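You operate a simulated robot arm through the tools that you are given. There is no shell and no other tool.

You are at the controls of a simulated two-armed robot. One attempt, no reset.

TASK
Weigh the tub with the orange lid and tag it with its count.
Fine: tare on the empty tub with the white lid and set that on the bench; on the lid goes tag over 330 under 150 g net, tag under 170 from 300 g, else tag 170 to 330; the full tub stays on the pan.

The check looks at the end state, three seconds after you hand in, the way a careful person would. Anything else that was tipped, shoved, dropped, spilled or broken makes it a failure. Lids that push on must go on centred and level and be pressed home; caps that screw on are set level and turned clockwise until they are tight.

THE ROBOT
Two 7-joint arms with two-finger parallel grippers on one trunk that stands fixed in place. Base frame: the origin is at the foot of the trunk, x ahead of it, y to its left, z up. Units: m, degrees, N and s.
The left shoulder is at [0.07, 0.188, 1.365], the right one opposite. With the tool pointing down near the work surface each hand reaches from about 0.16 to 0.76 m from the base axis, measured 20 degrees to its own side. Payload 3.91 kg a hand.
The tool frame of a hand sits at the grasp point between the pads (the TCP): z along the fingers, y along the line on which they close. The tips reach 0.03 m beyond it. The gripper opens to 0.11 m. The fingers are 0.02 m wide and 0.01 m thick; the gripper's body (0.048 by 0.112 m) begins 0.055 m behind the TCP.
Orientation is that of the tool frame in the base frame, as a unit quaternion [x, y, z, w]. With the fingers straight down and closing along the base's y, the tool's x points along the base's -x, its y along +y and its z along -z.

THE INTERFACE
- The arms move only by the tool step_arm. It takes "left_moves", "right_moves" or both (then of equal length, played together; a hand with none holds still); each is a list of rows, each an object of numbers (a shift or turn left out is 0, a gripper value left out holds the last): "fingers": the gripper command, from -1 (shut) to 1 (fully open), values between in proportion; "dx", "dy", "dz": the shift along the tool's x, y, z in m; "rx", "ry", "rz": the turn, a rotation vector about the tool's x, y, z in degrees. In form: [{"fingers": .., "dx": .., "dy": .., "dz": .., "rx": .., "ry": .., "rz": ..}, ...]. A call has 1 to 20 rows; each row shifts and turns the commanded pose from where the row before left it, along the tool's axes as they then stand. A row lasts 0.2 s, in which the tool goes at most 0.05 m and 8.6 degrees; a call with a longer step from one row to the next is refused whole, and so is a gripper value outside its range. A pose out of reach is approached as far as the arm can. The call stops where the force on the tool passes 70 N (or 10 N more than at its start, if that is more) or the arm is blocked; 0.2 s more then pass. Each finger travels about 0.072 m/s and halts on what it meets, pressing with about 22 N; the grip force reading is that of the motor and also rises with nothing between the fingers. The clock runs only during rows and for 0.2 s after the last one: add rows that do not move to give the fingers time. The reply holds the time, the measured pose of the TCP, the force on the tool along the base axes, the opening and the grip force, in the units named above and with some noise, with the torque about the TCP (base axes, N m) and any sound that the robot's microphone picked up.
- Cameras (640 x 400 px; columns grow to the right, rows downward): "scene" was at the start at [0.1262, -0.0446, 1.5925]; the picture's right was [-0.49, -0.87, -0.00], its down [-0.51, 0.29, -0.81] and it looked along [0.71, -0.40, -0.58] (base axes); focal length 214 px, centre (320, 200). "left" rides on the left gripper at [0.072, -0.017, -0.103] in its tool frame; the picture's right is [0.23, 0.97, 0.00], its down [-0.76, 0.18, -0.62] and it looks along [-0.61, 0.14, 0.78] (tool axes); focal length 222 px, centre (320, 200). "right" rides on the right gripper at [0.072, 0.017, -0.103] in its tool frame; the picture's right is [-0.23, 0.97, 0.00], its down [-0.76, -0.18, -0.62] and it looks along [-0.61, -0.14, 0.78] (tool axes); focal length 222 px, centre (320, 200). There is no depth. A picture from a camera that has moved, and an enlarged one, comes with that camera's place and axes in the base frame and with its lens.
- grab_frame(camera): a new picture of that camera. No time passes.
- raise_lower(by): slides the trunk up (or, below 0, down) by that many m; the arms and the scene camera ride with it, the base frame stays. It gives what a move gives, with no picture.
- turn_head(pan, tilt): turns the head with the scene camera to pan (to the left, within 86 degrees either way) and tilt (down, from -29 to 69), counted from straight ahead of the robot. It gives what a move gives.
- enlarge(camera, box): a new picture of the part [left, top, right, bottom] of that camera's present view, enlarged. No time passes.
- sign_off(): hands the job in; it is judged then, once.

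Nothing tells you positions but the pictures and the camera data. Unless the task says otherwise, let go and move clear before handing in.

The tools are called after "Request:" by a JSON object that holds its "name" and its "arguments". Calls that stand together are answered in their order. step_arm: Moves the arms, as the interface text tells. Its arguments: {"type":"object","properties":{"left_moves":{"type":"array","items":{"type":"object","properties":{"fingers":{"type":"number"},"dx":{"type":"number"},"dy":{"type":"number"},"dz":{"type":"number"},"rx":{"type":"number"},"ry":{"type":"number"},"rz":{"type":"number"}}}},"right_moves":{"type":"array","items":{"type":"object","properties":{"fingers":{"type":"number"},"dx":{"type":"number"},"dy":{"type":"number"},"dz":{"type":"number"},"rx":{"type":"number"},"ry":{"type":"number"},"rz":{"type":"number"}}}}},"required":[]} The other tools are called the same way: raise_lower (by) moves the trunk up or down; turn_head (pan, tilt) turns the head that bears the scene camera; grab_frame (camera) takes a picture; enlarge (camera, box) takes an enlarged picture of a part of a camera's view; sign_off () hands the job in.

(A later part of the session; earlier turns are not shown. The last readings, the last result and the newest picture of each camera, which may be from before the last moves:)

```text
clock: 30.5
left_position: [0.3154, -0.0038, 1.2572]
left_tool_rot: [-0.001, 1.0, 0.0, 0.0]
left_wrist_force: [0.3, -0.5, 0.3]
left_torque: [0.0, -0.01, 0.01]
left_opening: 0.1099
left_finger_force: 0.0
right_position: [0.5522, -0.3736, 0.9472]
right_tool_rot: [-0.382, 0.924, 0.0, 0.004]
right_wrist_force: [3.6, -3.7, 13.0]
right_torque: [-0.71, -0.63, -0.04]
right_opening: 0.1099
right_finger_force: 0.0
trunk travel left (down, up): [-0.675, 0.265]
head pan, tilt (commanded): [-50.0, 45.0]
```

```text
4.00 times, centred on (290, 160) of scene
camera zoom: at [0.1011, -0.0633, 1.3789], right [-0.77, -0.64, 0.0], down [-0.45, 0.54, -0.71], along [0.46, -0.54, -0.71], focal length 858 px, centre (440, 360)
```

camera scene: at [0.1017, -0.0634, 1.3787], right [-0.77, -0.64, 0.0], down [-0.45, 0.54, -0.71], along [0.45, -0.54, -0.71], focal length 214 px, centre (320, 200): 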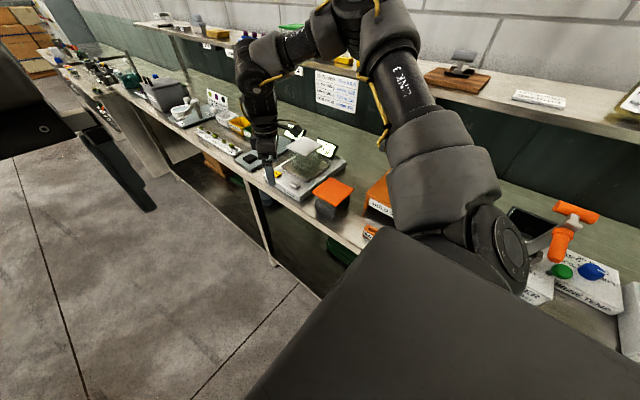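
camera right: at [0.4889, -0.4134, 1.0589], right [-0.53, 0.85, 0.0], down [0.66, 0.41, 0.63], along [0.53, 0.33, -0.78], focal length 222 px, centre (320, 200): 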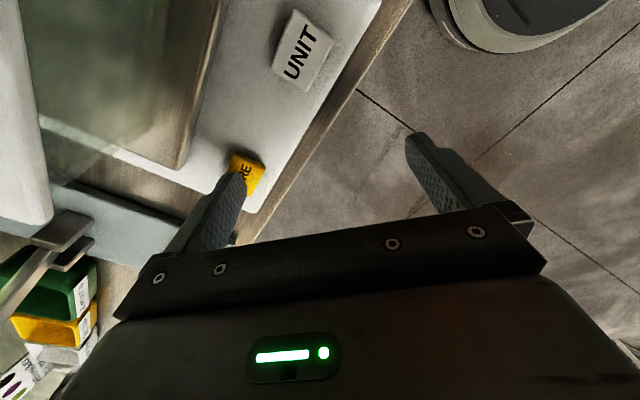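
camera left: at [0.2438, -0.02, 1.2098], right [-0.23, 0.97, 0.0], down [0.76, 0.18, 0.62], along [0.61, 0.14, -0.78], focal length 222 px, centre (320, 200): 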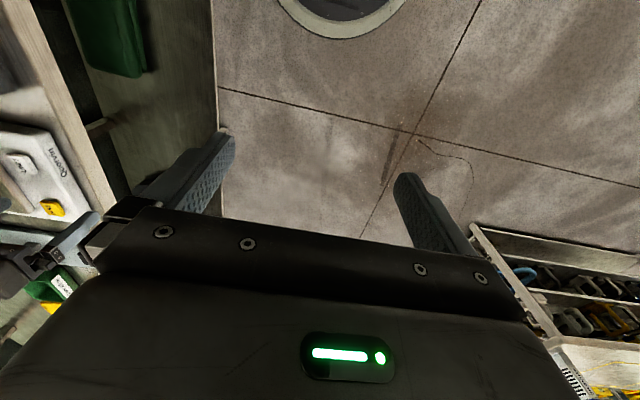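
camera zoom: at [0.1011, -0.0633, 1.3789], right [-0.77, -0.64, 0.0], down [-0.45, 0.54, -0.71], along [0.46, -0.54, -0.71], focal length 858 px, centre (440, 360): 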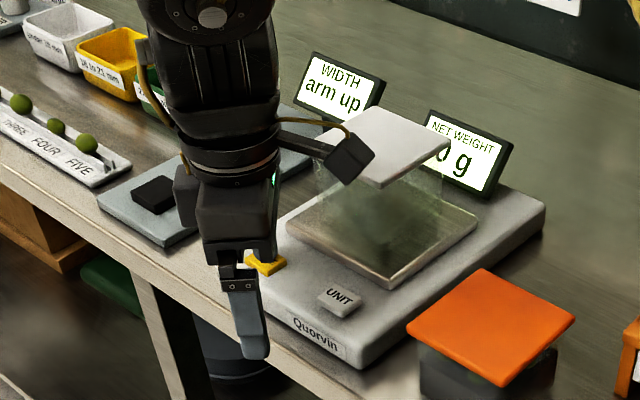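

The button is pressed with about 13 N and the display text has shifted, likely to "0 g". I'll lift off and check the display from the hand camera.

Request:
{"name": "step_arm", "arguments": {"right_moves": [{"dz": -0.01}, {"dz": -0.03}, {"dz": -0.04}, {"dz": -0.04}, {}]}}

Request:
{"name": "enlarge", "arguments": {"camera": "scene", "box": [270, 120, 350, 200]}}

Request:
{"name": "grab_frame", "arguments": {"camera": "right"}}

```text
clock: 31.7
left_position: [0.317, -0.003, 1.2573]
left_tool_rot: [-0.001, 1.0, 0.0, -0.001]
left_wrist_force: [-0.8, -0.2, 0.1]
left_torque: [0.05, 0.01, 0.03]
left_opening: 0.1101
left_finger_force: 0.1
right_position: [0.5519, -0.3732, 1.067]
right_tool_rot: [-0.382, 0.924, 0.001, 0.001]
right_wrist_force: [0.0, -0.1, -0.6]
right_torque: [-0.03, -0.03, 0.0]
right_opening: 0.1099
right_finger_force: 0.0
trunk travel left (down, up): [-0.675, 0.265]
head pan, tilt (commanded): [-50.0, 45.0]
```

```text
5.00 times, centred on (310, 160) of scene
camera zoom: at [0.1024, -0.064, 1.3786], right [-0.77, -0.64, 0.0], down [-0.45, 0.54, -0.71], along [0.45, -0.54, -0.71], focal length 1072 px, centre (370, 400)
```

zoom: 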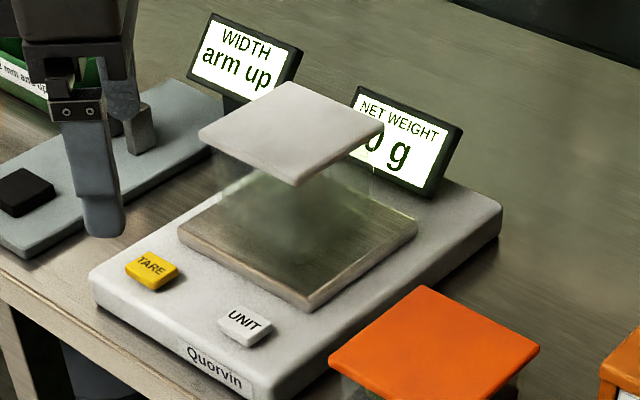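

```text
taken
camera right: at [0.4895, -0.4129, 1.1687], right [-0.53, 0.85, 0.0], down [0.66, 0.41, 0.63], along [0.53, 0.33, -0.78], focal length 222 px, centre (320, 200)
```

right: 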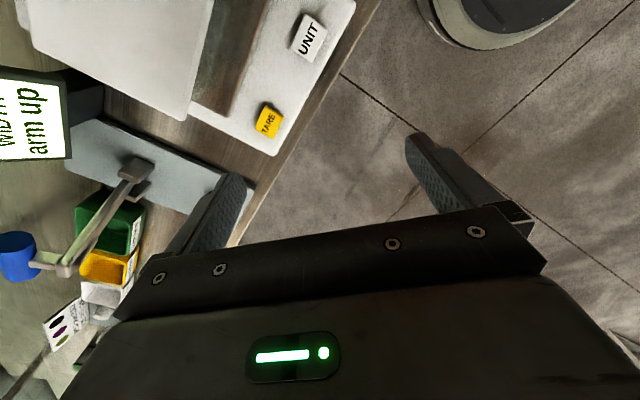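

The tub's lid hides part of the display, but it looks like "0 g". I'll raise the hand, return to yaw 0 and move above the white-lidded tub, checking the display on the way.

Request:
{"name": "step_arm", "arguments": {"right_moves": [{"dz": -0.04, "rz": 7.5}, {"dz": -0.01, "rz": 7.5}, {"rz": 7.5}, {"rz": 7.5}, {"rz": 7.5}, {"rz": 7.4}, {}]}}

Request:
{"name": "grab_frame", "arguments": {"camera": "right"}}

```text
clock: 33.3
left_position: [0.3163, -0.0045, 1.2582]
left_tool_rot: [0.0, 1.0, 0.0, 0.0]
left_wrist_force: [-0.1, 0.2, -0.3]
left_torque: [-0.01, 0.04, 0.02]
left_opening: 0.1101
left_finger_force: 0.1
right_position: [0.5507, -0.3734, 1.115]
right_tool_rot: [0.0, 1.0, 0.001, 0.002]
right_wrist_force: [0.0, -0.3, 0.0]
right_torque: [-0.03, 0.02, -0.03]
right_opening: 0.1099
right_finger_force: 0.0
trunk travel left (down, up): [-0.675, 0.265]
head pan, tilt (commanded): [-50.0, 45.0]
```

```text
taken
camera right: at [0.4789, -0.3564, 1.2178], right [0.23, 0.97, 0.0], down [0.76, -0.18, 0.63], along [0.61, -0.14, -0.78], focal length 222 px, centre (320, 200)
```

right: 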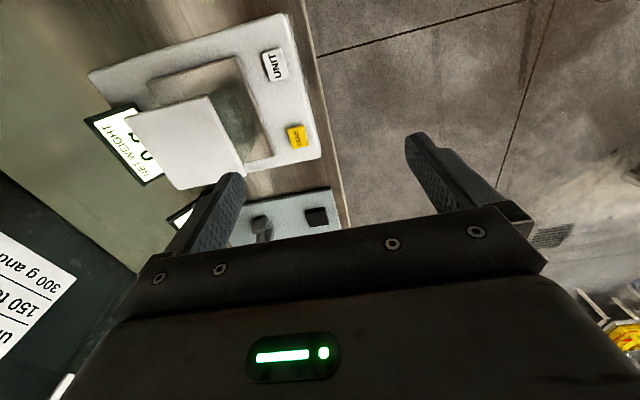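

Request:
{"name": "enlarge", "arguments": {"camera": "right", "box": [80, 80, 240, 200]}}

Request:
{"name": "step_arm", "arguments": {"right_moves": [{"dy": -0.036}, {"dy": -0.036}, {"dy": -0.036}, {"dy": -0.035}, {}]}}

Request:
{"name": "grab_frame", "arguments": {"camera": "right"}}

Request:
{"name": "grab_frame", "arguments": {"camera": "scene"}}

```text
3.33 times, centred on (160, 140) of right
camera zoom: at [0.4789, -0.3564, 1.2178], right [0.23, 0.97, 0.0], down [0.76, -0.18, 0.63], along [0.61, -0.14, -0.78], focal length 740 px, centre (853, 400)
```

zoom: 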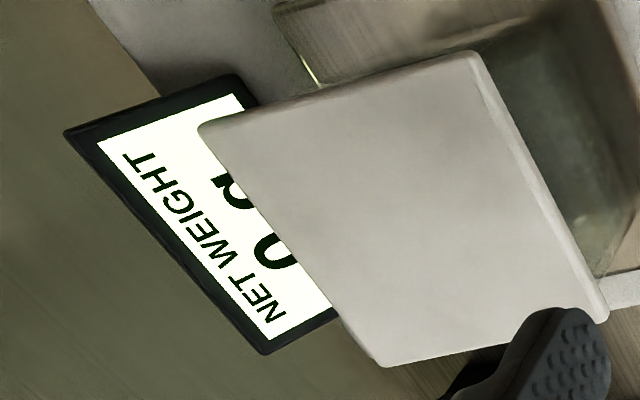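

```text
clock: 34.5
left_position: [0.3165, -0.0036, 1.2576]
left_tool_rot: [0.001, 1.0, 0.0, 0.0]
left_wrist_force: [1.0, -0.5, -1.0]
left_torque: [0.01, 0.01, -0.03]
left_opening: 0.1101
left_finger_force: 0.1
right_position: [0.5521, -0.5176, 1.1141]
right_tool_rot: [0.0, 1.0, 0.001, 0.002]
right_wrist_force: [-0.7, 0.7, 0.5]
right_torque: [0.02, -0.01, 0.0]
right_opening: 0.1102
right_finger_force: 0.1
trunk travel left (down, up): [-0.675, 0.265]
head pan, tilt (commanded): [-50.0, 45.0]
```

```text
taken
camera right: at [0.4799, -0.4998, 1.2168], right [0.23, 0.97, 0.0], down [0.76, -0.18, 0.63], along [0.61, -0.14, -0.78], focal length 222 px, centre (320, 200)
```

right: 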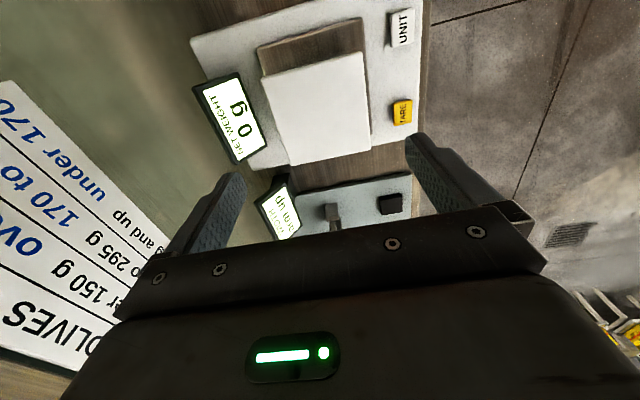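

```text
taken
camera scene: at [0.1021, -0.0632, 1.3786], right [-0.77, -0.64, 0.0], down [-0.45, 0.54, -0.71], along [0.45, -0.54, -0.71], focal length 214 px, centre (320, 200)
```

scene: 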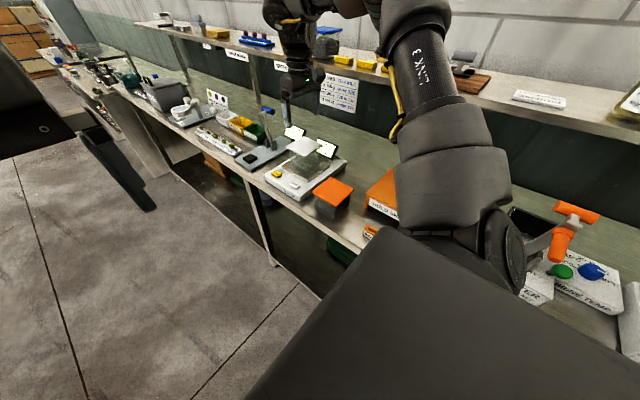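

The display reads "0 g", so the tare is done, and the hand is over the tub. I'll enlarge to refine the lid position and the height of the shelf near the arm.

Request:
{"name": "enlarge", "arguments": {"camera": "right", "box": [180, 0, 440, 220]}}

Request:
{"name": "enlarge", "arguments": {"camera": "scene", "box": [240, 0, 480, 220]}}

```text
1.82 times, centred on (310, 110) of right
camera zoom: at [0.4799, -0.4998, 1.2168], right [0.23, 0.97, 0.0], down [0.76, -0.18, 0.63], along [0.61, -0.14, -0.78], focal length 404 px, centre (338, 364)
```

zoom: 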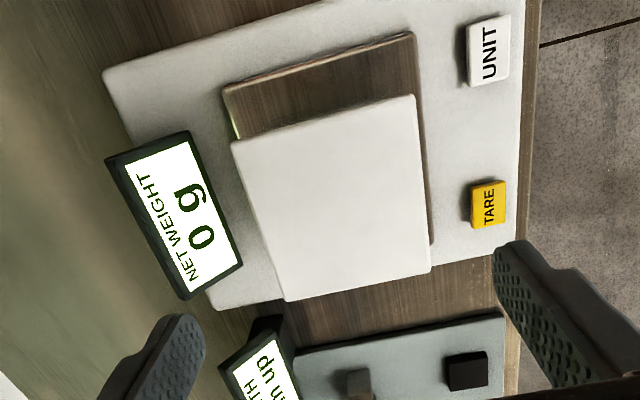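

```text
1.82 times, centred on (360, 110) of scene
camera zoom: at [0.1021, -0.0632, 1.3786], right [-0.77, -0.64, 0.0], down [-0.45, 0.54, -0.71], along [0.45, -0.54, -0.71], focal length 390 px, centre (247, 364)
```

zoom: 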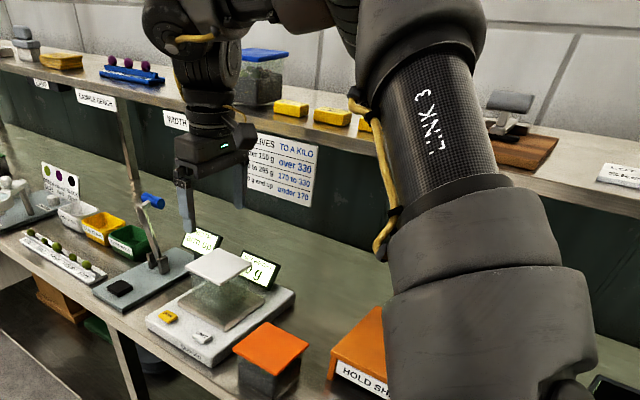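

The white lid is a 0.09 m square centred at (0.552, -0.5155), top about z 0.994, well aligned with the gripper. I'll descend to lid level with the fingers open, and then look before closing.

Request:
{"name": "step_arm", "arguments": {"right_moves": [{"dy": 0.0022, "dz": 0.035}, {"dz": 0.035}, {"dz": 0.03}, {"dz": 0.015}, {"dz": 0.008}, {}]}}

Request:
{"name": "grab_frame", "arguments": {"camera": "right"}}

Request:
{"name": "enlarge", "arguments": {"camera": "scene", "box": [230, 60, 370, 210]}}

```text
clock: 35.9
left_position: [0.3166, -0.0041, 1.2561]
left_tool_rot: [0.0, 1.0, 0.0, 0.0]
left_wrist_force: [0.6, 0.5, 0.1]
left_torque: [0.01, 0.01, 0.03]
left_opening: 0.11
left_finger_force: 0.0
right_position: [0.5514, -0.5149, 0.9901]
right_tool_rot: [-0.001, 1.0, 0.001, 0.002]
right_wrist_force: [-0.8, -0.1, -0.7]
right_torque: [0.0, -0.01, -0.01]
right_opening: 0.1099
right_finger_force: 0.1
trunk travel left (down, up): [-0.675, 0.265]
head pan, tilt (commanded): [-50.0, 45.0]
```

```text
taken
camera right: at [0.48, -0.4979, 1.0936], right [0.23, 0.97, 0.0], down [0.76, -0.18, 0.62], along [0.61, -0.14, -0.78], focal length 222 px, centre (320, 200)
```

right: 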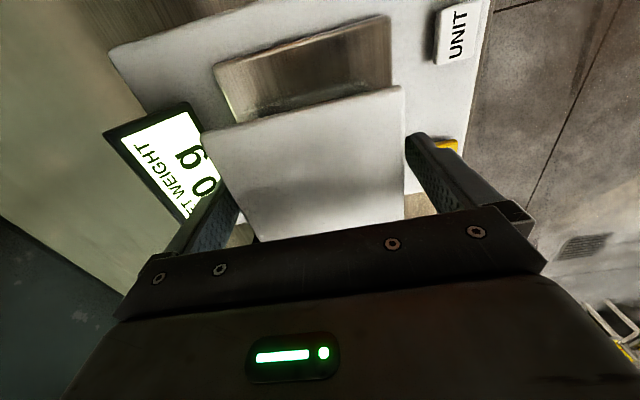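

```text
2.67 times, centred on (300, 135) of scene
camera zoom: at [0.1021, -0.0637, 1.3786], right [-0.77, -0.64, 0.0], down [-0.45, 0.54, -0.71], along [0.45, -0.54, -0.71], focal length 572 px, centre (373, 373)
```

zoom: 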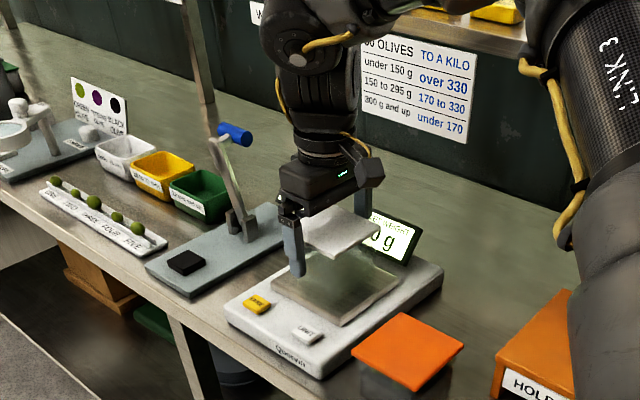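

Both fingers straddle the lid at its level with clearance on each side. I'll close the gripper on the lid edges.

Request:
{"name": "step_arm", "arguments": {"right_moves": [{"fingers": -0.3}, {}, {}, {}]}}

Request:
{"name": "grab_frame", "arguments": {"camera": "right"}}

```text
clock: 36.9
left_position: [0.316, -0.0033, 1.2561]
left_tool_rot: [0.0, 1.0, 0.001, 0.0]
left_wrist_force: [-0.3, 0.2, 0.5]
left_torque: [-0.01, -0.01, -0.03]
left_opening: 0.1096
left_finger_force: 0.2
right_position: [0.5525, -0.5155, 0.9909]
right_tool_rot: [0.0, 1.0, 0.001, 0.002]
right_wrist_force: [-1.1, 1.1, -0.1]
right_torque: [0.0, -0.02, -0.02]
right_opening: 0.0895
right_finger_force: 22.0
trunk travel left (down, up): [-0.675, 0.265]
head pan, tilt (commanded): [-50.0, 45.0]
```

```text
taken
camera right: at [0.4802, -0.4979, 1.0938], right [0.23, 0.97, 0.0], down [0.76, -0.18, 0.62], along [0.61, -0.14, -0.78], focal length 222 px, centre (320, 200)
```

right: 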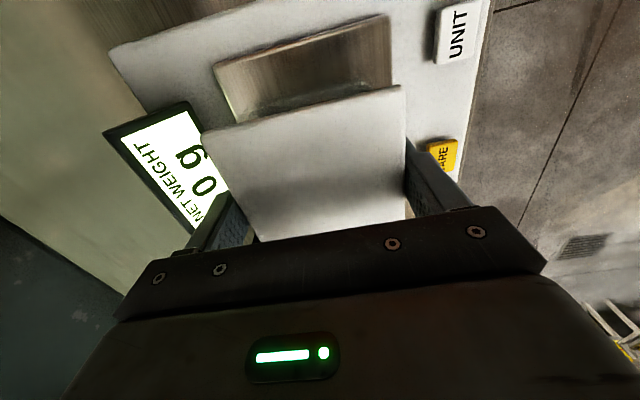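

Gripped at 0.0895 m with 22 N. I'll lift a centimetre slowly and check that the body comes up with the lid.

Request:
{"name": "step_arm", "arguments": {"right_moves": [{"dz": -0.003}, {"dz": -0.004}, {"dz": -0.005}, {}]}}

Request:
{"name": "enlarge", "arguments": {"camera": "scene", "box": [270, 110, 350, 200]}}

Request:
{"name": "grab_frame", "arguments": {"camera": "right"}}

```text
clock: 37.9
left_position: [0.3162, -0.0037, 1.2568]
left_tool_rot: [0.0, 1.0, 0.0, -0.001]
left_wrist_force: [0.7, -0.7, 0.3]
left_torque: [-0.02, 0.01, 0.02]
left_opening: 0.11
left_finger_force: 0.1
right_position: [0.5534, -0.5151, 1.0036]
right_tool_rot: [-0.002, 1.0, 0.0, 0.002]
right_wrist_force: [0.8, -0.3, -0.2]
right_torque: [0.07, -0.01, -0.01]
right_opening: 0.0892
right_finger_force: 22.2
trunk travel left (down, up): [-0.675, 0.265]
head pan, tilt (commanded): [-50.0, 45.0]
```

```text
4.44 times, centred on (310, 155) of scene
camera zoom: at [0.1023, -0.0639, 1.3786], right [-0.77, -0.64, 0.0], down [-0.45, 0.54, -0.71], along [0.45, -0.54, -0.71], focal length 953 px, centre (364, 400)
```

zoom: 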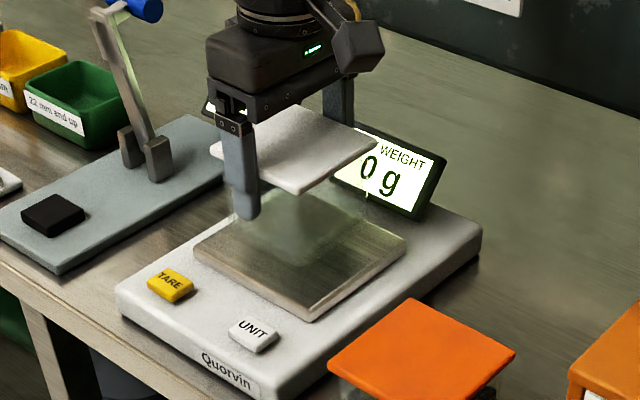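

```text
taken
camera right: at [0.4804, -0.4982, 1.1055], right [0.23, 0.97, 0.0], down [0.76, -0.18, 0.62], along [0.61, -0.14, -0.78], focal length 222 px, centre (320, 200)
```

right: 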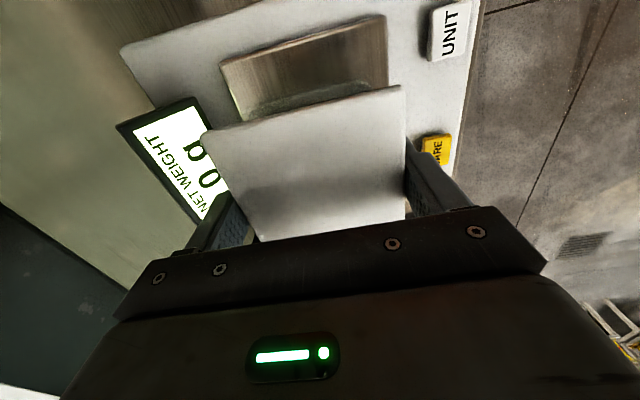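

The display still reads "0 g" after the small lift, so I need to see whether the body came up or only the lid. I'll zoom in.

Request:
{"name": "enlarge", "arguments": {"camera": "scene", "box": [290, 130, 330, 170]}}

Request:
{"name": "enlarge", "arguments": {"camera": "right", "box": [190, 0, 430, 150]}}

```text
10.00 times, centred on (310, 150) of scene
camera zoom: at [0.1023, -0.0639, 1.3786], right [-0.77, -0.64, 0.0], down [-0.45, 0.54, -0.71], along [0.45, -0.54, -0.71], focal length 2145 px, centre (420, 700)
```

zoom: 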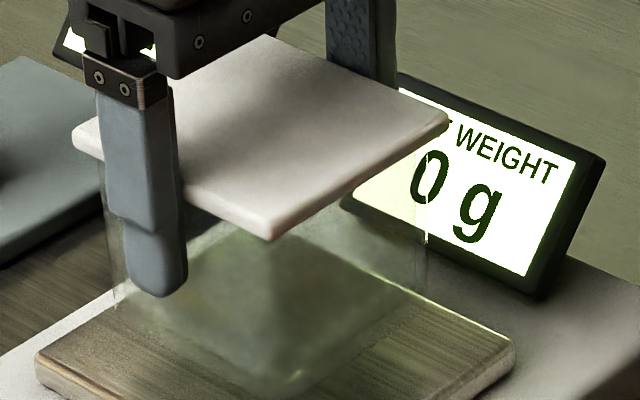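

```text
2.67 times, centred on (310, 75) of right
camera zoom: at [0.4804, -0.4982, 1.1055], right [0.23, 0.97, 0.0], down [0.76, -0.18, 0.62], along [0.61, -0.14, -0.78], focal length 592 px, centre (347, 533)
```

zoom: 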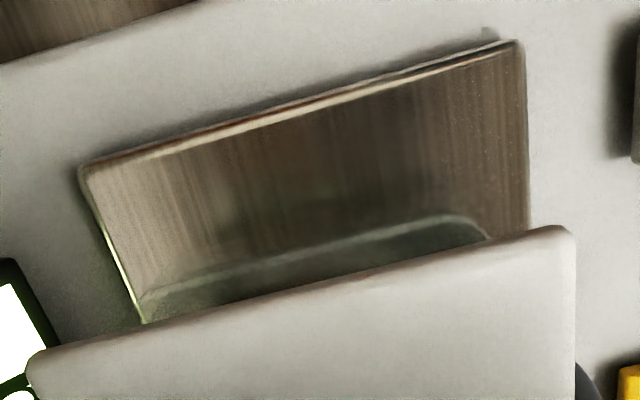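

It's hard to tell through the clear body, so I'll lift a little further and compare the views.

Request:
{"name": "step_arm", "arguments": {"right_moves": [{"dz": -0.01}, {"dz": -0.01}, {"dz": -0.01}, {}]}}

Request:
{"name": "enlarge", "arguments": {"camera": "scene", "box": [285, 110, 345, 180]}}

Request:
{"name": "enlarge", "arguments": {"camera": "right", "box": [190, 0, 430, 150]}}

```text
clock: 38.9
left_position: [0.3161, -0.0034, 1.2572]
left_tool_rot: [0.0, 1.0, 0.001, 0.0]
left_wrist_force: [1.1, 0.8, -0.6]
left_torque: [-0.01, -0.02, -0.01]
left_opening: 0.1099
left_finger_force: 0.1
right_position: [0.5524, -0.5137, 1.0338]
right_tool_rot: [0.0, 1.0, 0.001, 0.001]
right_wrist_force: [-0.2, 0.3, -0.4]
right_torque: [-0.01, 0.01, -0.05]
right_opening: 0.0891
right_finger_force: 22.5
trunk travel left (down, up): [-0.675, 0.265]
head pan, tilt (commanded): [-50.0, 45.0]
```

```text
5.71 times, centred on (315, 145) of scene
camera zoom: at [0.1023, -0.0639, 1.3786], right [-0.77, -0.64, 0.0], down [-0.45, 0.54, -0.71], along [0.45, -0.54, -0.71], focal length 1226 px, centre (349, 514)
```

zoom: 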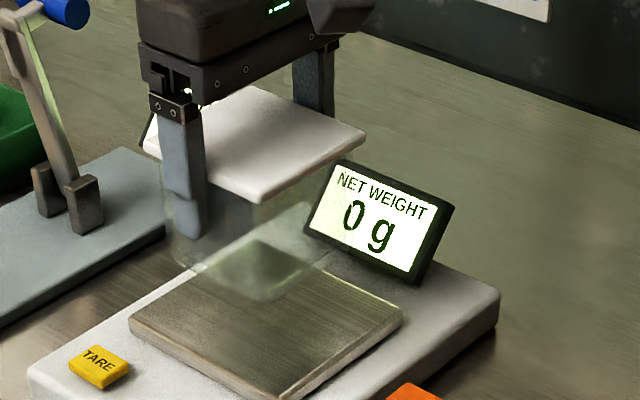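

```text
2.67 times, centred on (310, 75) of right
camera zoom: at [0.4793, -0.4966, 1.136], right [0.23, 0.97, 0.0], down [0.76, -0.18, 0.62], along [0.61, -0.14, -0.78], focal length 592 px, centre (347, 533)
```

zoom: 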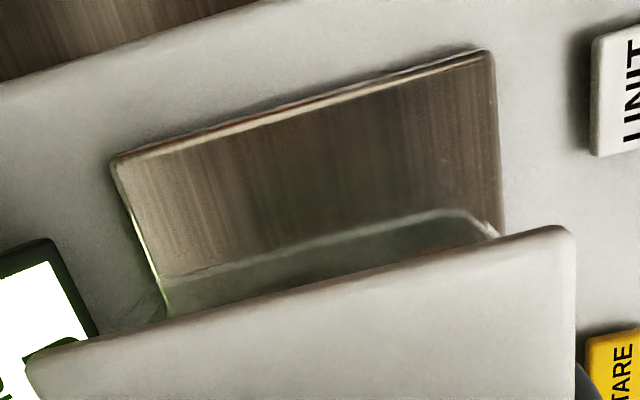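

The clear body hangs from the lid, so the tub is one piece and lifts cleanly; the display simply bottoms out at 0 g. I'll raise it and carry it toward the free bench spot behind the orange-lidded tub at about (0.375, -0.575).

Request:
{"name": "step_arm", "arguments": {"right_moves": [{"dz": -0.025}, {"dz": -0.03}, {"dz": -0.015}, {"dx": 0.03, "dy": -0.008}, {"dx": 0.03, "dy": -0.008}, {}]}}

Request:
{"name": "grab_frame", "arguments": {"camera": "scene"}}

Request:
{"name": "grab_frame", "arguments": {"camera": "right"}}

```text
clock: 40.3
left_position: [0.3183, -0.0027, 1.2575]
left_tool_rot: [0.001, 1.0, 0.0, -0.001]
left_wrist_force: [0.0, 0.6, -0.4]
left_torque: [-0.01, 0.03, 0.02]
left_opening: 0.1102
left_finger_force: 0.0
right_position: [0.4935, -0.5286, 1.1031]
right_tool_rot: [-0.001, 1.0, 0.0, 0.001]
right_wrist_force: [-0.2, -0.4, -0.1]
right_torque: [-0.02, 0.01, 0.0]
right_opening: 0.0891
right_finger_force: 21.9
trunk travel left (down, up): [-0.675, 0.265]
head pan, tilt (commanded): [-50.0, 45.0]
```

```text
taken
camera scene: at [0.1038, -0.0629, 1.3785], right [-0.77, -0.64, 0.0], down [-0.46, 0.54, -0.71], along [0.45, -0.54, -0.71], focal length 214 px, centre (320, 200)
```

scene: 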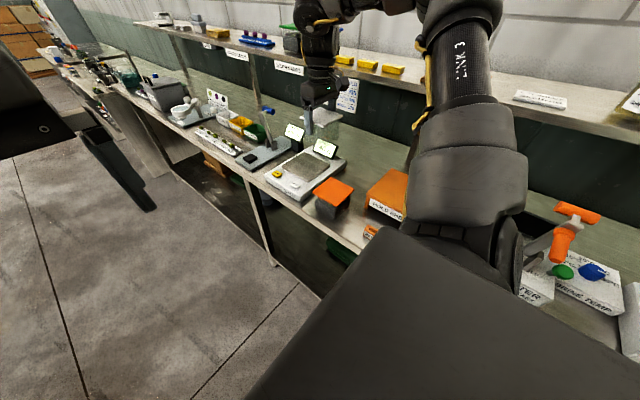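

```text
taken
camera right: at [0.4211, -0.512, 1.2058], right [0.23, 0.97, 0.0], down [0.76, -0.18, 0.62], along [0.61, -0.14, -0.78], focal length 222 px, centre (320, 200)
```

right: 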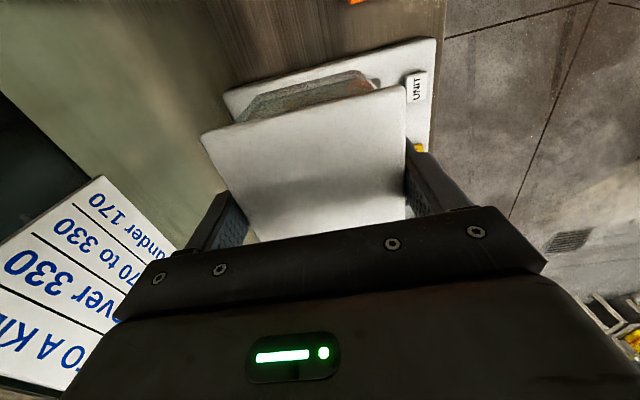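

The tub is off the scale at z 1.10 and the elbow is clear of the shelf. I'll continue toward the drop spot, watching the arm against the shelf and sign.

Request:
{"name": "step_arm", "arguments": {"right_moves": [{"dx": 0.03, "dy": -0.01}, {"dx": 0.03, "dy": -0.011}, {}]}}

Request:
{"name": "grab_frame", "arguments": {"camera": "scene"}}

Request:
{"name": "grab_frame", "arguments": {"camera": "right"}}

Request:
{"name": "grab_frame", "arguments": {"camera": "left"}}

```text
clock: 41.1
left_position: [0.3169, -0.0039, 1.2565]
left_tool_rot: [0.001, 1.0, 0.0, -0.001]
left_wrist_force: [-0.1, -0.7, -1.0]
left_torque: [-0.02, 0.0, -0.01]
left_opening: 0.1099
left_finger_force: 0.1
right_position: [0.4321, -0.5518, 1.1034]
right_tool_rot: [-0.001, 1.0, 0.001, 0.0]
right_wrist_force: [-0.2, 0.1, 0.1]
right_torque: [0.0, 0.02, -0.02]
right_opening: 0.0894
right_finger_force: 22.3
trunk travel left (down, up): [-0.675, 0.265]
head pan, tilt (commanded): [-50.0, 45.0]
```

```text
taken
camera scene: at [0.1035, -0.0632, 1.3785], right [-0.77, -0.64, 0.0], down [-0.46, 0.54, -0.71], along [0.45, -0.54, -0.71], focal length 214 px, centre (320, 200)
```

scene: 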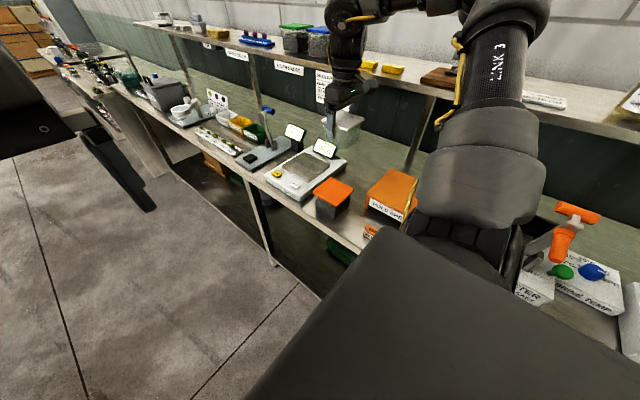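

```text
taken
camera right: at [0.3605, -0.5346, 1.2063], right [0.23, 0.97, 0.0], down [0.76, -0.18, 0.62], along [0.61, -0.14, -0.78], focal length 222 px, centre (320, 200)
```

right: 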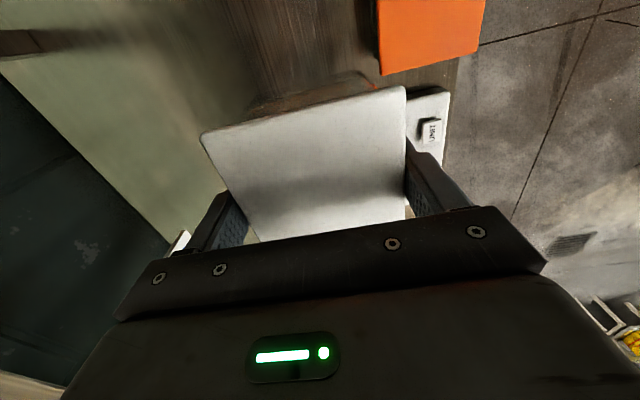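

```text
taken
camera left: at [0.2454, -0.0195, 1.3595], right [-0.23, 0.97, 0.0], down [0.76, 0.18, 0.62], along [0.61, 0.14, -0.78], focal length 222 px, centre (320, 200)
```

left: 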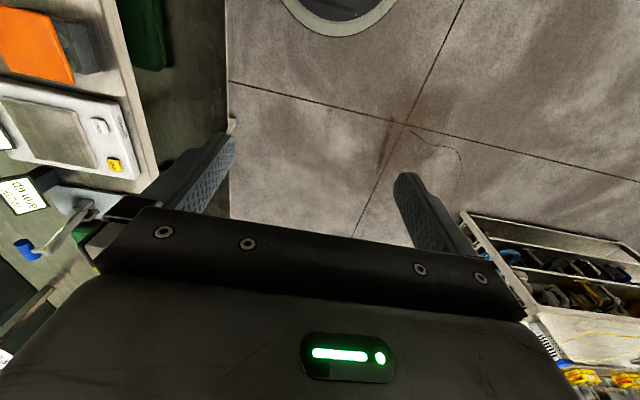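

The bench extends back to about y=-0.95 and the area behind the orange tub is clear. I'll finish the carry to (0.375, -0.577) and lower toward the bench, pausing just above it.

Request:
{"name": "step_arm", "arguments": {"right_moves": [{"dx": 0.0285, "dy": -0.0125}, {"dx": 0.0285, "dy": -0.0125}, {"dz": 0.03}, {"dz": 0.035}, {"dz": 0.035}, {"dz": 0.03}, {}]}}

Request:
{"name": "grab_frame", "arguments": {"camera": "scene"}}

Request:
{"name": "enlarge", "arguments": {"camera": "scene", "box": [300, 90, 440, 230]}}

Request:
{"name": "grab_frame", "arguments": {"camera": "right"}}

```text
clock: 42.7
left_position: [0.3168, -0.0037, 1.2577]
left_tool_rot: [-0.001, 1.0, 0.0, 0.0]
left_wrist_force: [-0.1, 0.3, -0.1]
left_torque: [0.02, -0.02, -0.01]
left_opening: 0.1101
left_finger_force: 0.1
right_position: [0.3746, -0.5748, 0.9725]
right_tool_rot: [0.0, 1.0, 0.0, 0.002]
right_wrist_force: [-0.5, -1.0, 0.0]
right_torque: [0.01, 0.0, -0.01]
right_opening: 0.0892
right_finger_force: 22.0
trunk travel left (down, up): [-0.675, 0.265]
head pan, tilt (commanded): [-50.0, 45.0]
```

```text
taken
camera scene: at [0.1015, -0.0635, 1.3787], right [-0.77, -0.64, 0.0], down [-0.45, 0.54, -0.71], along [0.45, -0.54, -0.71], focal length 214 px, centre (320, 200)
```

scene: 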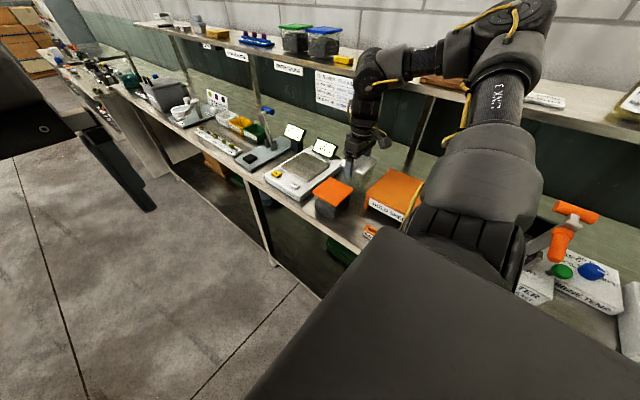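

```text
2.86 times, centred on (370, 160) of scene
camera zoom: at [0.1015, -0.0635, 1.3787], right [-0.77, -0.64, 0.0], down [-0.45, 0.54, -0.71], along [0.45, -0.54, -0.71], focal length 613 px, centre (177, 314)
```

zoom: 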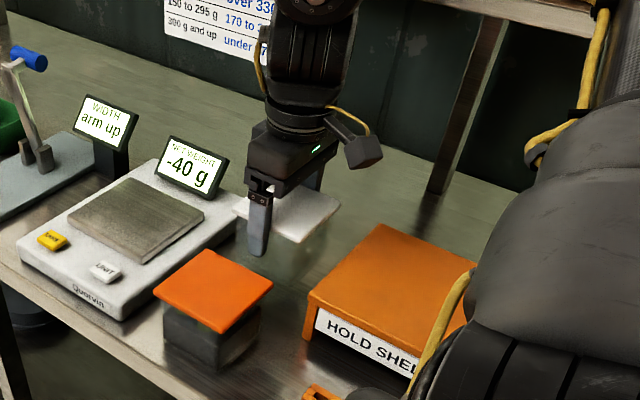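

```text
taken
camera right: at [0.3027, -0.5585, 1.0754], right [0.23, 0.97, 0.0], down [0.76, -0.18, 0.63], along [0.61, -0.14, -0.78], focal length 222 px, centre (320, 200)
```

right: 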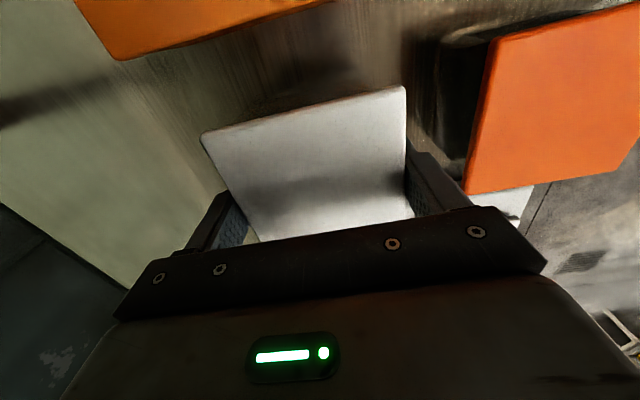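

The display has now settled to -40 g, so the tare is held and the display only lags. I'll lower the tub the last 2 cm gently onto the bench.

Request:
{"name": "step_arm", "arguments": {"right_moves": [{"dz": 0.01}, {"dz": 0.006}, {"dz": 0.003}, {}]}}

Request:
{"name": "step_arm", "arguments": {"right_moves": [{"dz": 0.002}, {}]}}

```text
clock: 43.7
left_position: [0.3159, -0.0043, 1.2576]
left_tool_rot: [0.0, 1.0, 0.0, 0.0]
left_wrist_force: [0.2, 0.3, 0.9]
left_torque: [0.01, 0.01, 0.02]
left_opening: 0.11
left_finger_force: 0.0
right_position: [0.3754, -0.5758, 0.9549]
right_tool_rot: [0.0, 1.0, 0.0, 0.001]
right_wrist_force: [1.1, 0.5, -1.3]
right_torque: [-0.04, -0.03, -0.01]
right_opening: 0.0894
right_finger_force: 21.6
trunk travel left (down, up): [-0.675, 0.265]
head pan, tilt (commanded): [-50.0, 45.0]
```

```text
clock: 44.3
left_position: [0.3158, -0.004, 1.2573]
left_tool_rot: [0.001, 1.0, 0.0, 0.0]
left_wrist_force: [-0.1, 0.6, 0.6]
left_torque: [-0.01, -0.01, 0.0]
left_opening: 0.1099
left_finger_force: 0.1
right_position: [0.376, -0.5758, 0.9521]
right_tool_rot: [0.0, 1.0, 0.0, 0.002]
right_wrist_force: [0.1, -0.5, -0.8]
right_torque: [-0.01, 0.01, 0.01]
right_opening: 0.0894
right_finger_force: 21.9
trunk travel left (down, up): [-0.675, 0.265]
head pan, tilt (commanded): [-50.0, 45.0]
```

Request:
{"name": "step_arm", "arguments": {"right_moves": [{"dz": 0.002}, {}]}}

Request:
{"name": "step_arm", "arguments": {"right_moves": [{"dz": 0.002}, {}]}}

```text
clock: 44.9
left_position: [0.3167, -0.005, 1.2575]
left_tool_rot: [0.0, 1.0, 0.0, 0.0]
left_wrist_force: [0.1, -1.0, 0.1]
left_torque: [-0.02, -0.04, 0.01]
left_opening: 0.11
left_finger_force: 0.0
right_position: [0.3751, -0.5756, 0.9491]
right_tool_rot: [0.0, 1.0, 0.001, 0.001]
right_wrist_force: [0.1, -0.1, -0.8]
right_torque: [0.02, 0.01, 0.03]
right_opening: 0.0895
right_finger_force: 21.9
trunk travel left (down, up): [-0.675, 0.265]
head pan, tilt (commanded): [-50.0, 45.0]
```

```text
clock: 45.5
left_position: [0.3166, -0.0038, 1.2561]
left_tool_rot: [0.0, 1.0, 0.0, 0.0]
left_wrist_force: [0.3, -0.8, 1.2]
left_torque: [0.03, 0.04, -0.02]
left_opening: 0.1099
left_finger_force: 0.2
right_position: [0.374, -0.576, 0.9474]
right_tool_rot: [0.0, 1.0, 0.0, 0.001]
right_wrist_force: [-0.5, 0.3, -1.1]
right_torque: [-0.02, -0.04, -0.02]
right_opening: 0.0891
right_finger_force: 22.2
trunk travel left (down, up): [-0.675, 0.265]
head pan, tilt (commanded): [-50.0, 45.0]
```

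No contact yet at 0.947; I'll continue in 2 mm steps.

Request:
{"name": "step_arm", "arguments": {"right_moves": [{"dz": 0.002}, {}]}}

Request:
{"name": "step_arm", "arguments": {"right_moves": [{"dz": 0.002}, {}]}}

Request:
{"name": "enlarge", "arguments": {"camera": "scene", "box": [330, 130, 400, 190]}}

```text
clock: 46.1
left_position: [0.3163, -0.0047, 1.2568]
left_tool_rot: [0.001, 1.0, 0.0, 0.0]
left_wrist_force: [-0.4, 0.4, 0.2]
left_torque: [0.0, -0.02, 0.0]
left_opening: 0.1101
left_finger_force: 0.1
right_position: [0.3739, -0.5753, 0.9469]
right_tool_rot: [0.0, 1.0, 0.0, 0.001]
right_wrist_force: [-0.6, -1.8, 6.9]
right_torque: [-0.08, 0.22, 0.03]
right_opening: 0.0893
right_finger_force: 22.1
trunk travel left (down, up): [-0.675, 0.265]
head pan, tilt (commanded): [-50.0, 45.0]
```

```text
clock: 46.7
left_position: [0.3165, -0.0036, 1.2586]
left_tool_rot: [0.0, 1.0, -0.001, 0.001]
left_wrist_force: [-0.4, 0.3, -1.0]
left_torque: [0.01, 0.02, 0.02]
left_opening: 0.1102
left_finger_force: 0.1
right_position: [0.3753, -0.575, 0.9448]
right_tool_rot: [0.0, 1.0, 0.0, 0.003]
right_wrist_force: [0.2, -4.5, 19.0]
right_torque: [-0.14, -0.07, -0.01]
right_opening: 0.0897
right_finger_force: 21.6
trunk travel left (down, up): [-0.675, 0.265]
head pan, tilt (commanded): [-50.0, 45.0]
```

```text
6.67 times, centred on (365, 160) of scene
camera zoom: at [0.1007, -0.0624, 1.3789], right [-0.77, -0.64, 0.0], down [-0.45, 0.54, -0.71], along [0.46, -0.54, -0.71], focal length 1430 px, centre (20, 467)
```

zoom: 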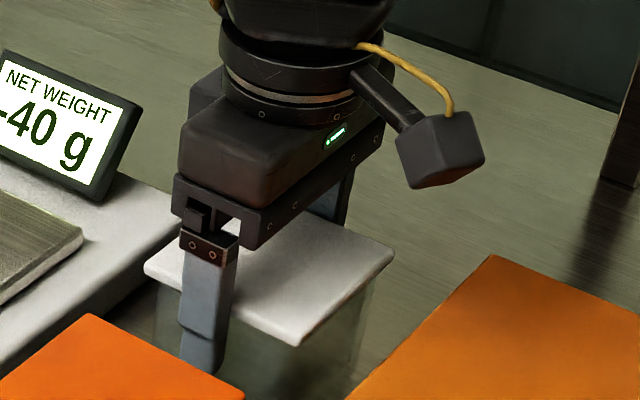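

The tub is on the bench (contact at about z 0.9465). I'll ease off the pressing force, open the fingers and lift straight up.

Request:
{"name": "step_arm", "arguments": {"right_moves": [{"dz": -0.002}, {}, {"fingers": 1.0}, {}, {}]}}

Request:
{"name": "grab_frame", "arguments": {"camera": "right"}}

```text
clock: 47.9
left_position: [0.3177, -0.0042, 1.2572]
left_tool_rot: [0.0, 1.0, 0.0, 0.0]
left_wrist_force: [-0.3, -0.2, -0.8]
left_torque: [0.0, 0.02, -0.02]
left_opening: 0.1101
left_finger_force: 0.1
right_position: [0.3748, -0.5763, 0.9453]
right_tool_rot: [0.0, 1.0, 0.0, 0.001]
right_wrist_force: [0.3, 0.7, 0.4]
right_torque: [-0.02, 0.01, -0.01]
right_opening: 0.1097
right_finger_force: 0.0
trunk travel left (down, up): [-0.675, 0.265]
head pan, tilt (commanded): [-50.0, 45.0]
```

```text
taken
camera right: at [0.3029, -0.5595, 1.0481], right [0.23, 0.97, 0.0], down [0.76, -0.18, 0.62], along [0.61, -0.14, -0.78], focal length 222 px, centre (320, 200)
```

right: 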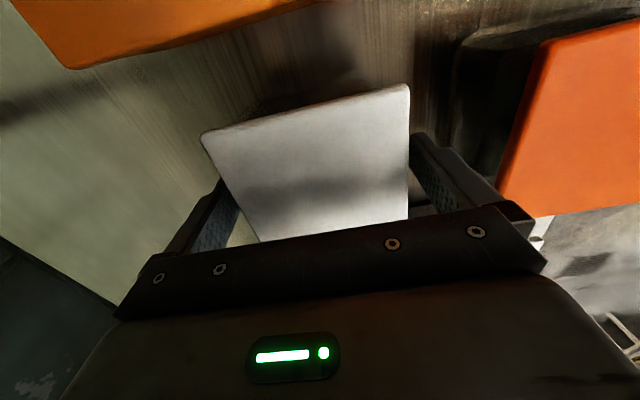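

Fingers are open and the tub stands free with clearance to the orange lid. I'll rise straight up to z≈1.08.

Request:
{"name": "step_arm", "arguments": {"right_moves": [{"dz": -0.015}, {"dz": -0.03}, {"dz": -0.045}, {"dz": -0.045}, {}]}}

Request:
{"name": "grab_frame", "arguments": {"camera": "right"}}

Request:
{"name": "enlarge", "arguments": {"camera": "scene", "box": [260, 110, 420, 230]}}

```text
clock: 49.1
left_position: [0.3176, -0.0054, 1.2565]
left_tool_rot: [0.0, 1.0, 0.001, 0.0]
left_wrist_force: [0.4, -0.2, -0.6]
left_torque: [0.01, 0.03, 0.0]
left_opening: 0.1099
left_finger_force: 0.1
right_position: [0.3763, -0.5795, 1.0795]
right_tool_rot: [0.0, 1.0, 0.002, 0.001]
right_wrist_force: [-0.7, -1.1, 0.1]
right_torque: [0.02, 0.02, 0.01]
right_opening: 0.11
right_finger_force: 0.1
trunk travel left (down, up): [-0.675, 0.265]
head pan, tilt (commanded): [-50.0, 45.0]
```

```text
taken
camera right: at [0.3032, -0.5617, 1.1822], right [0.23, 0.97, 0.0], down [0.76, -0.18, 0.62], along [0.61, -0.14, -0.78], focal length 222 px, centre (320, 200)
```

right: 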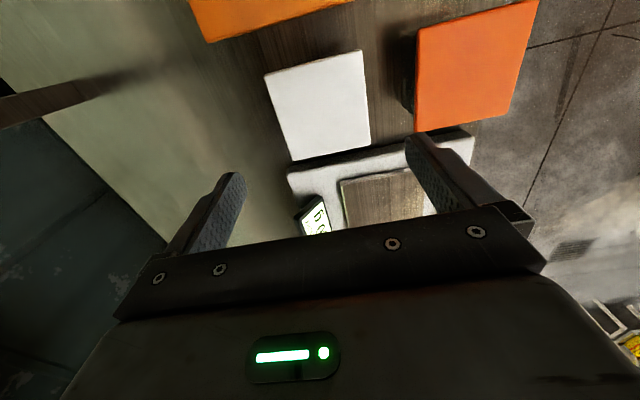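

```text
3.33 times, centred on (340, 170) of scene
camera zoom: at [0.1025, -0.0649, 1.3785], right [-0.77, -0.64, 0.0], down [-0.45, 0.54, -0.71], along [0.45, -0.54, -0.71], focal length 715 px, centre (253, 300)
```

zoom: 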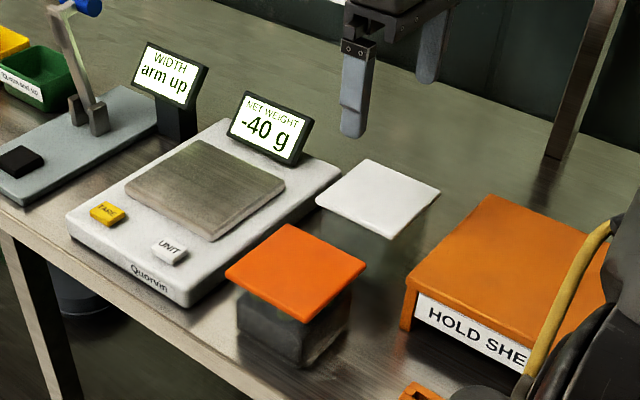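

The white-lidded tub stands level on the bench and the scale shows -40 g empty. I'll move over the orange-lidded tub and measure its pose.

Request:
{"name": "step_arm", "arguments": {"right_moves": [{"dy": 0.035}, {"dy": 0.035}, {"dy": 0.035}, {"dy": 0.034, "dx": 0.006}, {}]}}

Request:
{"name": "enlarge", "arguments": {"camera": "right", "box": [200, 0, 440, 200]}}

Request:
{"name": "grab_frame", "arguments": {"camera": "scene"}}

```text
clock: 50.3
left_position: [0.3172, -0.0056, 1.2567]
left_tool_rot: [0.0, 1.0, 0.001, 0.0]
left_wrist_force: [0.7, -0.3, -0.3]
left_torque: [0.01, 0.02, 0.01]
left_opening: 0.1099
left_finger_force: 0.0
right_position: [0.3682, -0.4384, 1.0793]
right_tool_rot: [0.0, 1.0, 0.002, 0.001]
right_wrist_force: [0.0, -0.2, 0.6]
right_torque: [0.01, 0.01, -0.02]
right_opening: 0.11
right_finger_force: 0.0
trunk travel left (down, up): [-0.675, 0.265]
head pan, tilt (commanded): [-50.0, 45.0]
```

```text
2.00 times, centred on (320, 100) of right
camera zoom: at [0.296, -0.4215, 1.1824], right [0.23, 0.97, 0.0], down [0.76, -0.18, 0.62], along [0.61, -0.14, -0.78], focal length 444 px, centre (320, 400)
```

zoom: 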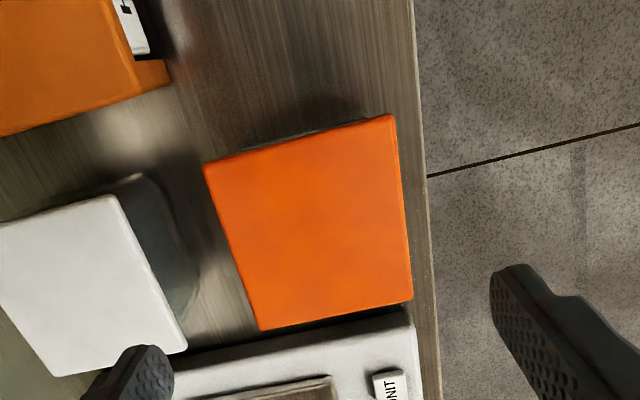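

```text
taken
camera scene: at [0.1022, -0.0648, 1.3785], right [-0.77, -0.64, 0.0], down [-0.45, 0.54, -0.71], along [0.45, -0.54, -0.71], focal length 214 px, centre (320, 200)
```

scene: 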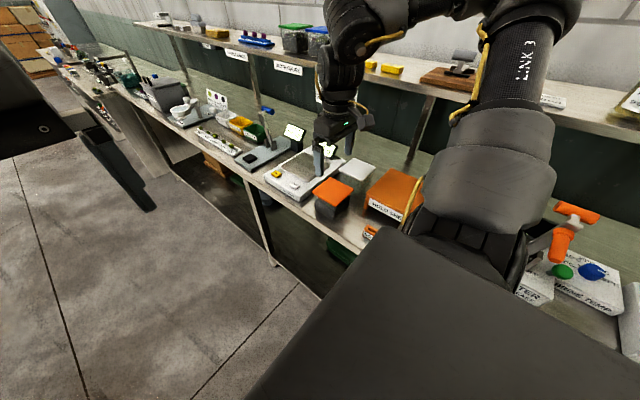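

The orange lid is centred at (0.372, -0.441) and well aligned. I'll descend around it with open fingers and check before gripping.

Request:
{"name": "step_arm", "arguments": {"right_moves": [{"dx": -0.0038, "dy": -0.0026}, {"dz": 0.035}, {"dz": 0.035}, {"dz": 0.03}, {"dz": 0.02}, {"dz": 0.013}, {}]}}

Request:
{"name": "grab_frame", "arguments": {"camera": "right"}}

Request:
{"name": "enlarge", "arguments": {"camera": "scene", "box": [280, 120, 400, 230]}}

```text
clock: 51.9
left_position: [0.3161, -0.0036, 1.2568]
left_tool_rot: [0.001, 1.0, 0.0, 0.0]
left_wrist_force: [0.1, -0.3, -0.3]
left_torque: [0.01, 0.0, -0.03]
left_opening: 0.1099
left_finger_force: 0.2
right_position: [0.3735, -0.4408, 0.9466]
right_tool_rot: [-0.001, 1.0, 0.0, 0.001]
right_wrist_force: [1.1, 0.5, -0.7]
right_torque: [-0.03, 0.0, -0.04]
right_opening: 0.1102
right_finger_force: 0.0
trunk travel left (down, up): [-0.675, 0.265]
head pan, tilt (commanded): [-50.0, 45.0]
```

```text
taken
camera right: at [0.3013, -0.424, 1.0494], right [0.23, 0.97, 0.0], down [0.76, -0.18, 0.63], along [0.61, -0.14, -0.78], focal length 222 px, centre (320, 200)
```

right: 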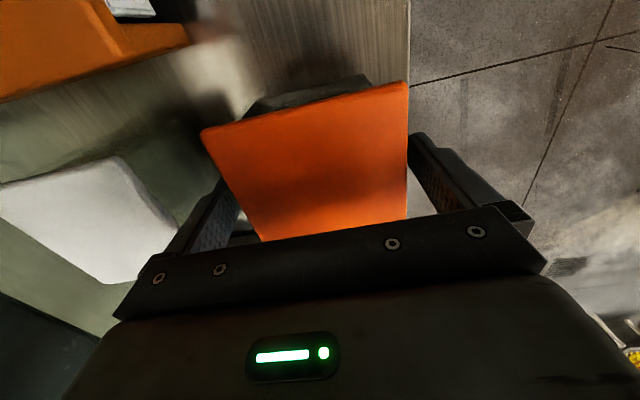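

```text
3.64 times, centred on (340, 175) of scene
camera zoom: at [0.1019, -0.0637, 1.3786], right [-0.77, -0.64, 0.0], down [-0.45, 0.54, -0.71], along [0.45, -0.54, -0.71], focal length 780 px, centre (247, 291)
```

zoom: 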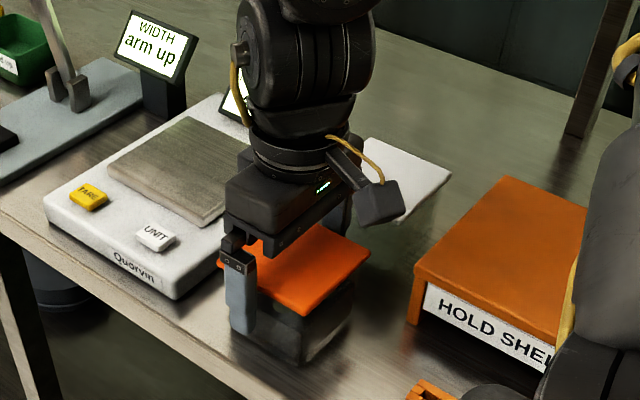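

The view matches the earlier grip geometry and the fingers straddle the orange lid. I'll close and lift a little to check.

Request:
{"name": "step_arm", "arguments": {"right_moves": [{"fingers": -0.3}, {}, {}, {}, {"dz": -0.004}, {"dz": -0.006}, {"dz": -0.01}, {}]}}

Request:
{"name": "grab_frame", "arguments": {"camera": "right"}}

Request:
{"name": "enlarge", "arguments": {"camera": "scene", "box": [280, 120, 400, 230]}}

```text
clock: 53.7
left_position: [0.3175, -0.0043, 1.257]
left_tool_rot: [-0.001, 1.0, 0.0, -0.001]
left_wrist_force: [-0.1, -0.5, -0.2]
left_torque: [-0.03, -0.01, 0.01]
left_opening: 0.11
left_finger_force: 0.0
right_position: [0.3727, -0.4409, 0.9679]
right_tool_rot: [-0.001, 1.0, 0.001, 0.001]
right_wrist_force: [0.1, -0.6, -5.2]
right_torque: [0.01, -0.01, -0.02]
right_opening: 0.0898
right_finger_force: 22.5
trunk travel left (down, up): [-0.675, 0.265]
head pan, tilt (commanded): [-50.0, 45.0]
```

```text
taken
camera right: at [0.301, -0.4235, 1.0706], right [0.23, 0.97, 0.0], down [0.76, -0.18, 0.62], along [0.61, -0.14, -0.78], focal length 222 px, centre (320, 200)
```

right: 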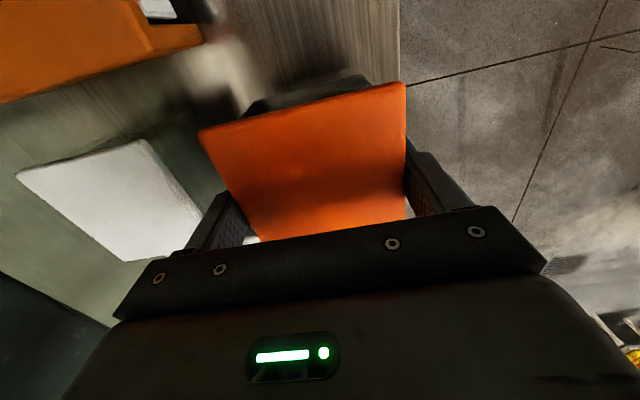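

```text
3.64 times, centred on (340, 175) of scene
camera zoom: at [0.1027, -0.0644, 1.3785], right [-0.77, -0.64, 0.0], down [-0.45, 0.54, -0.71], along [0.45, -0.54, -0.71], focal length 780 px, centre (247, 291)
```

zoom: 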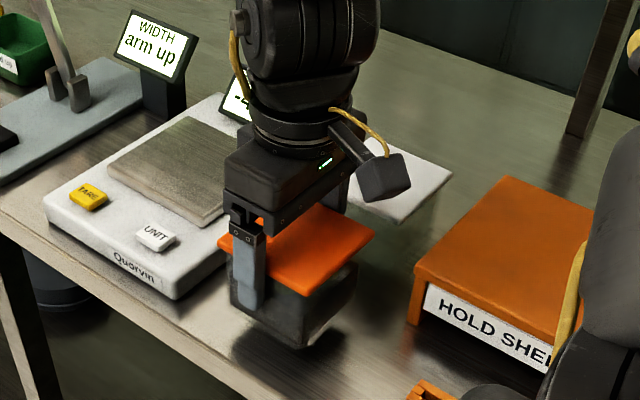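

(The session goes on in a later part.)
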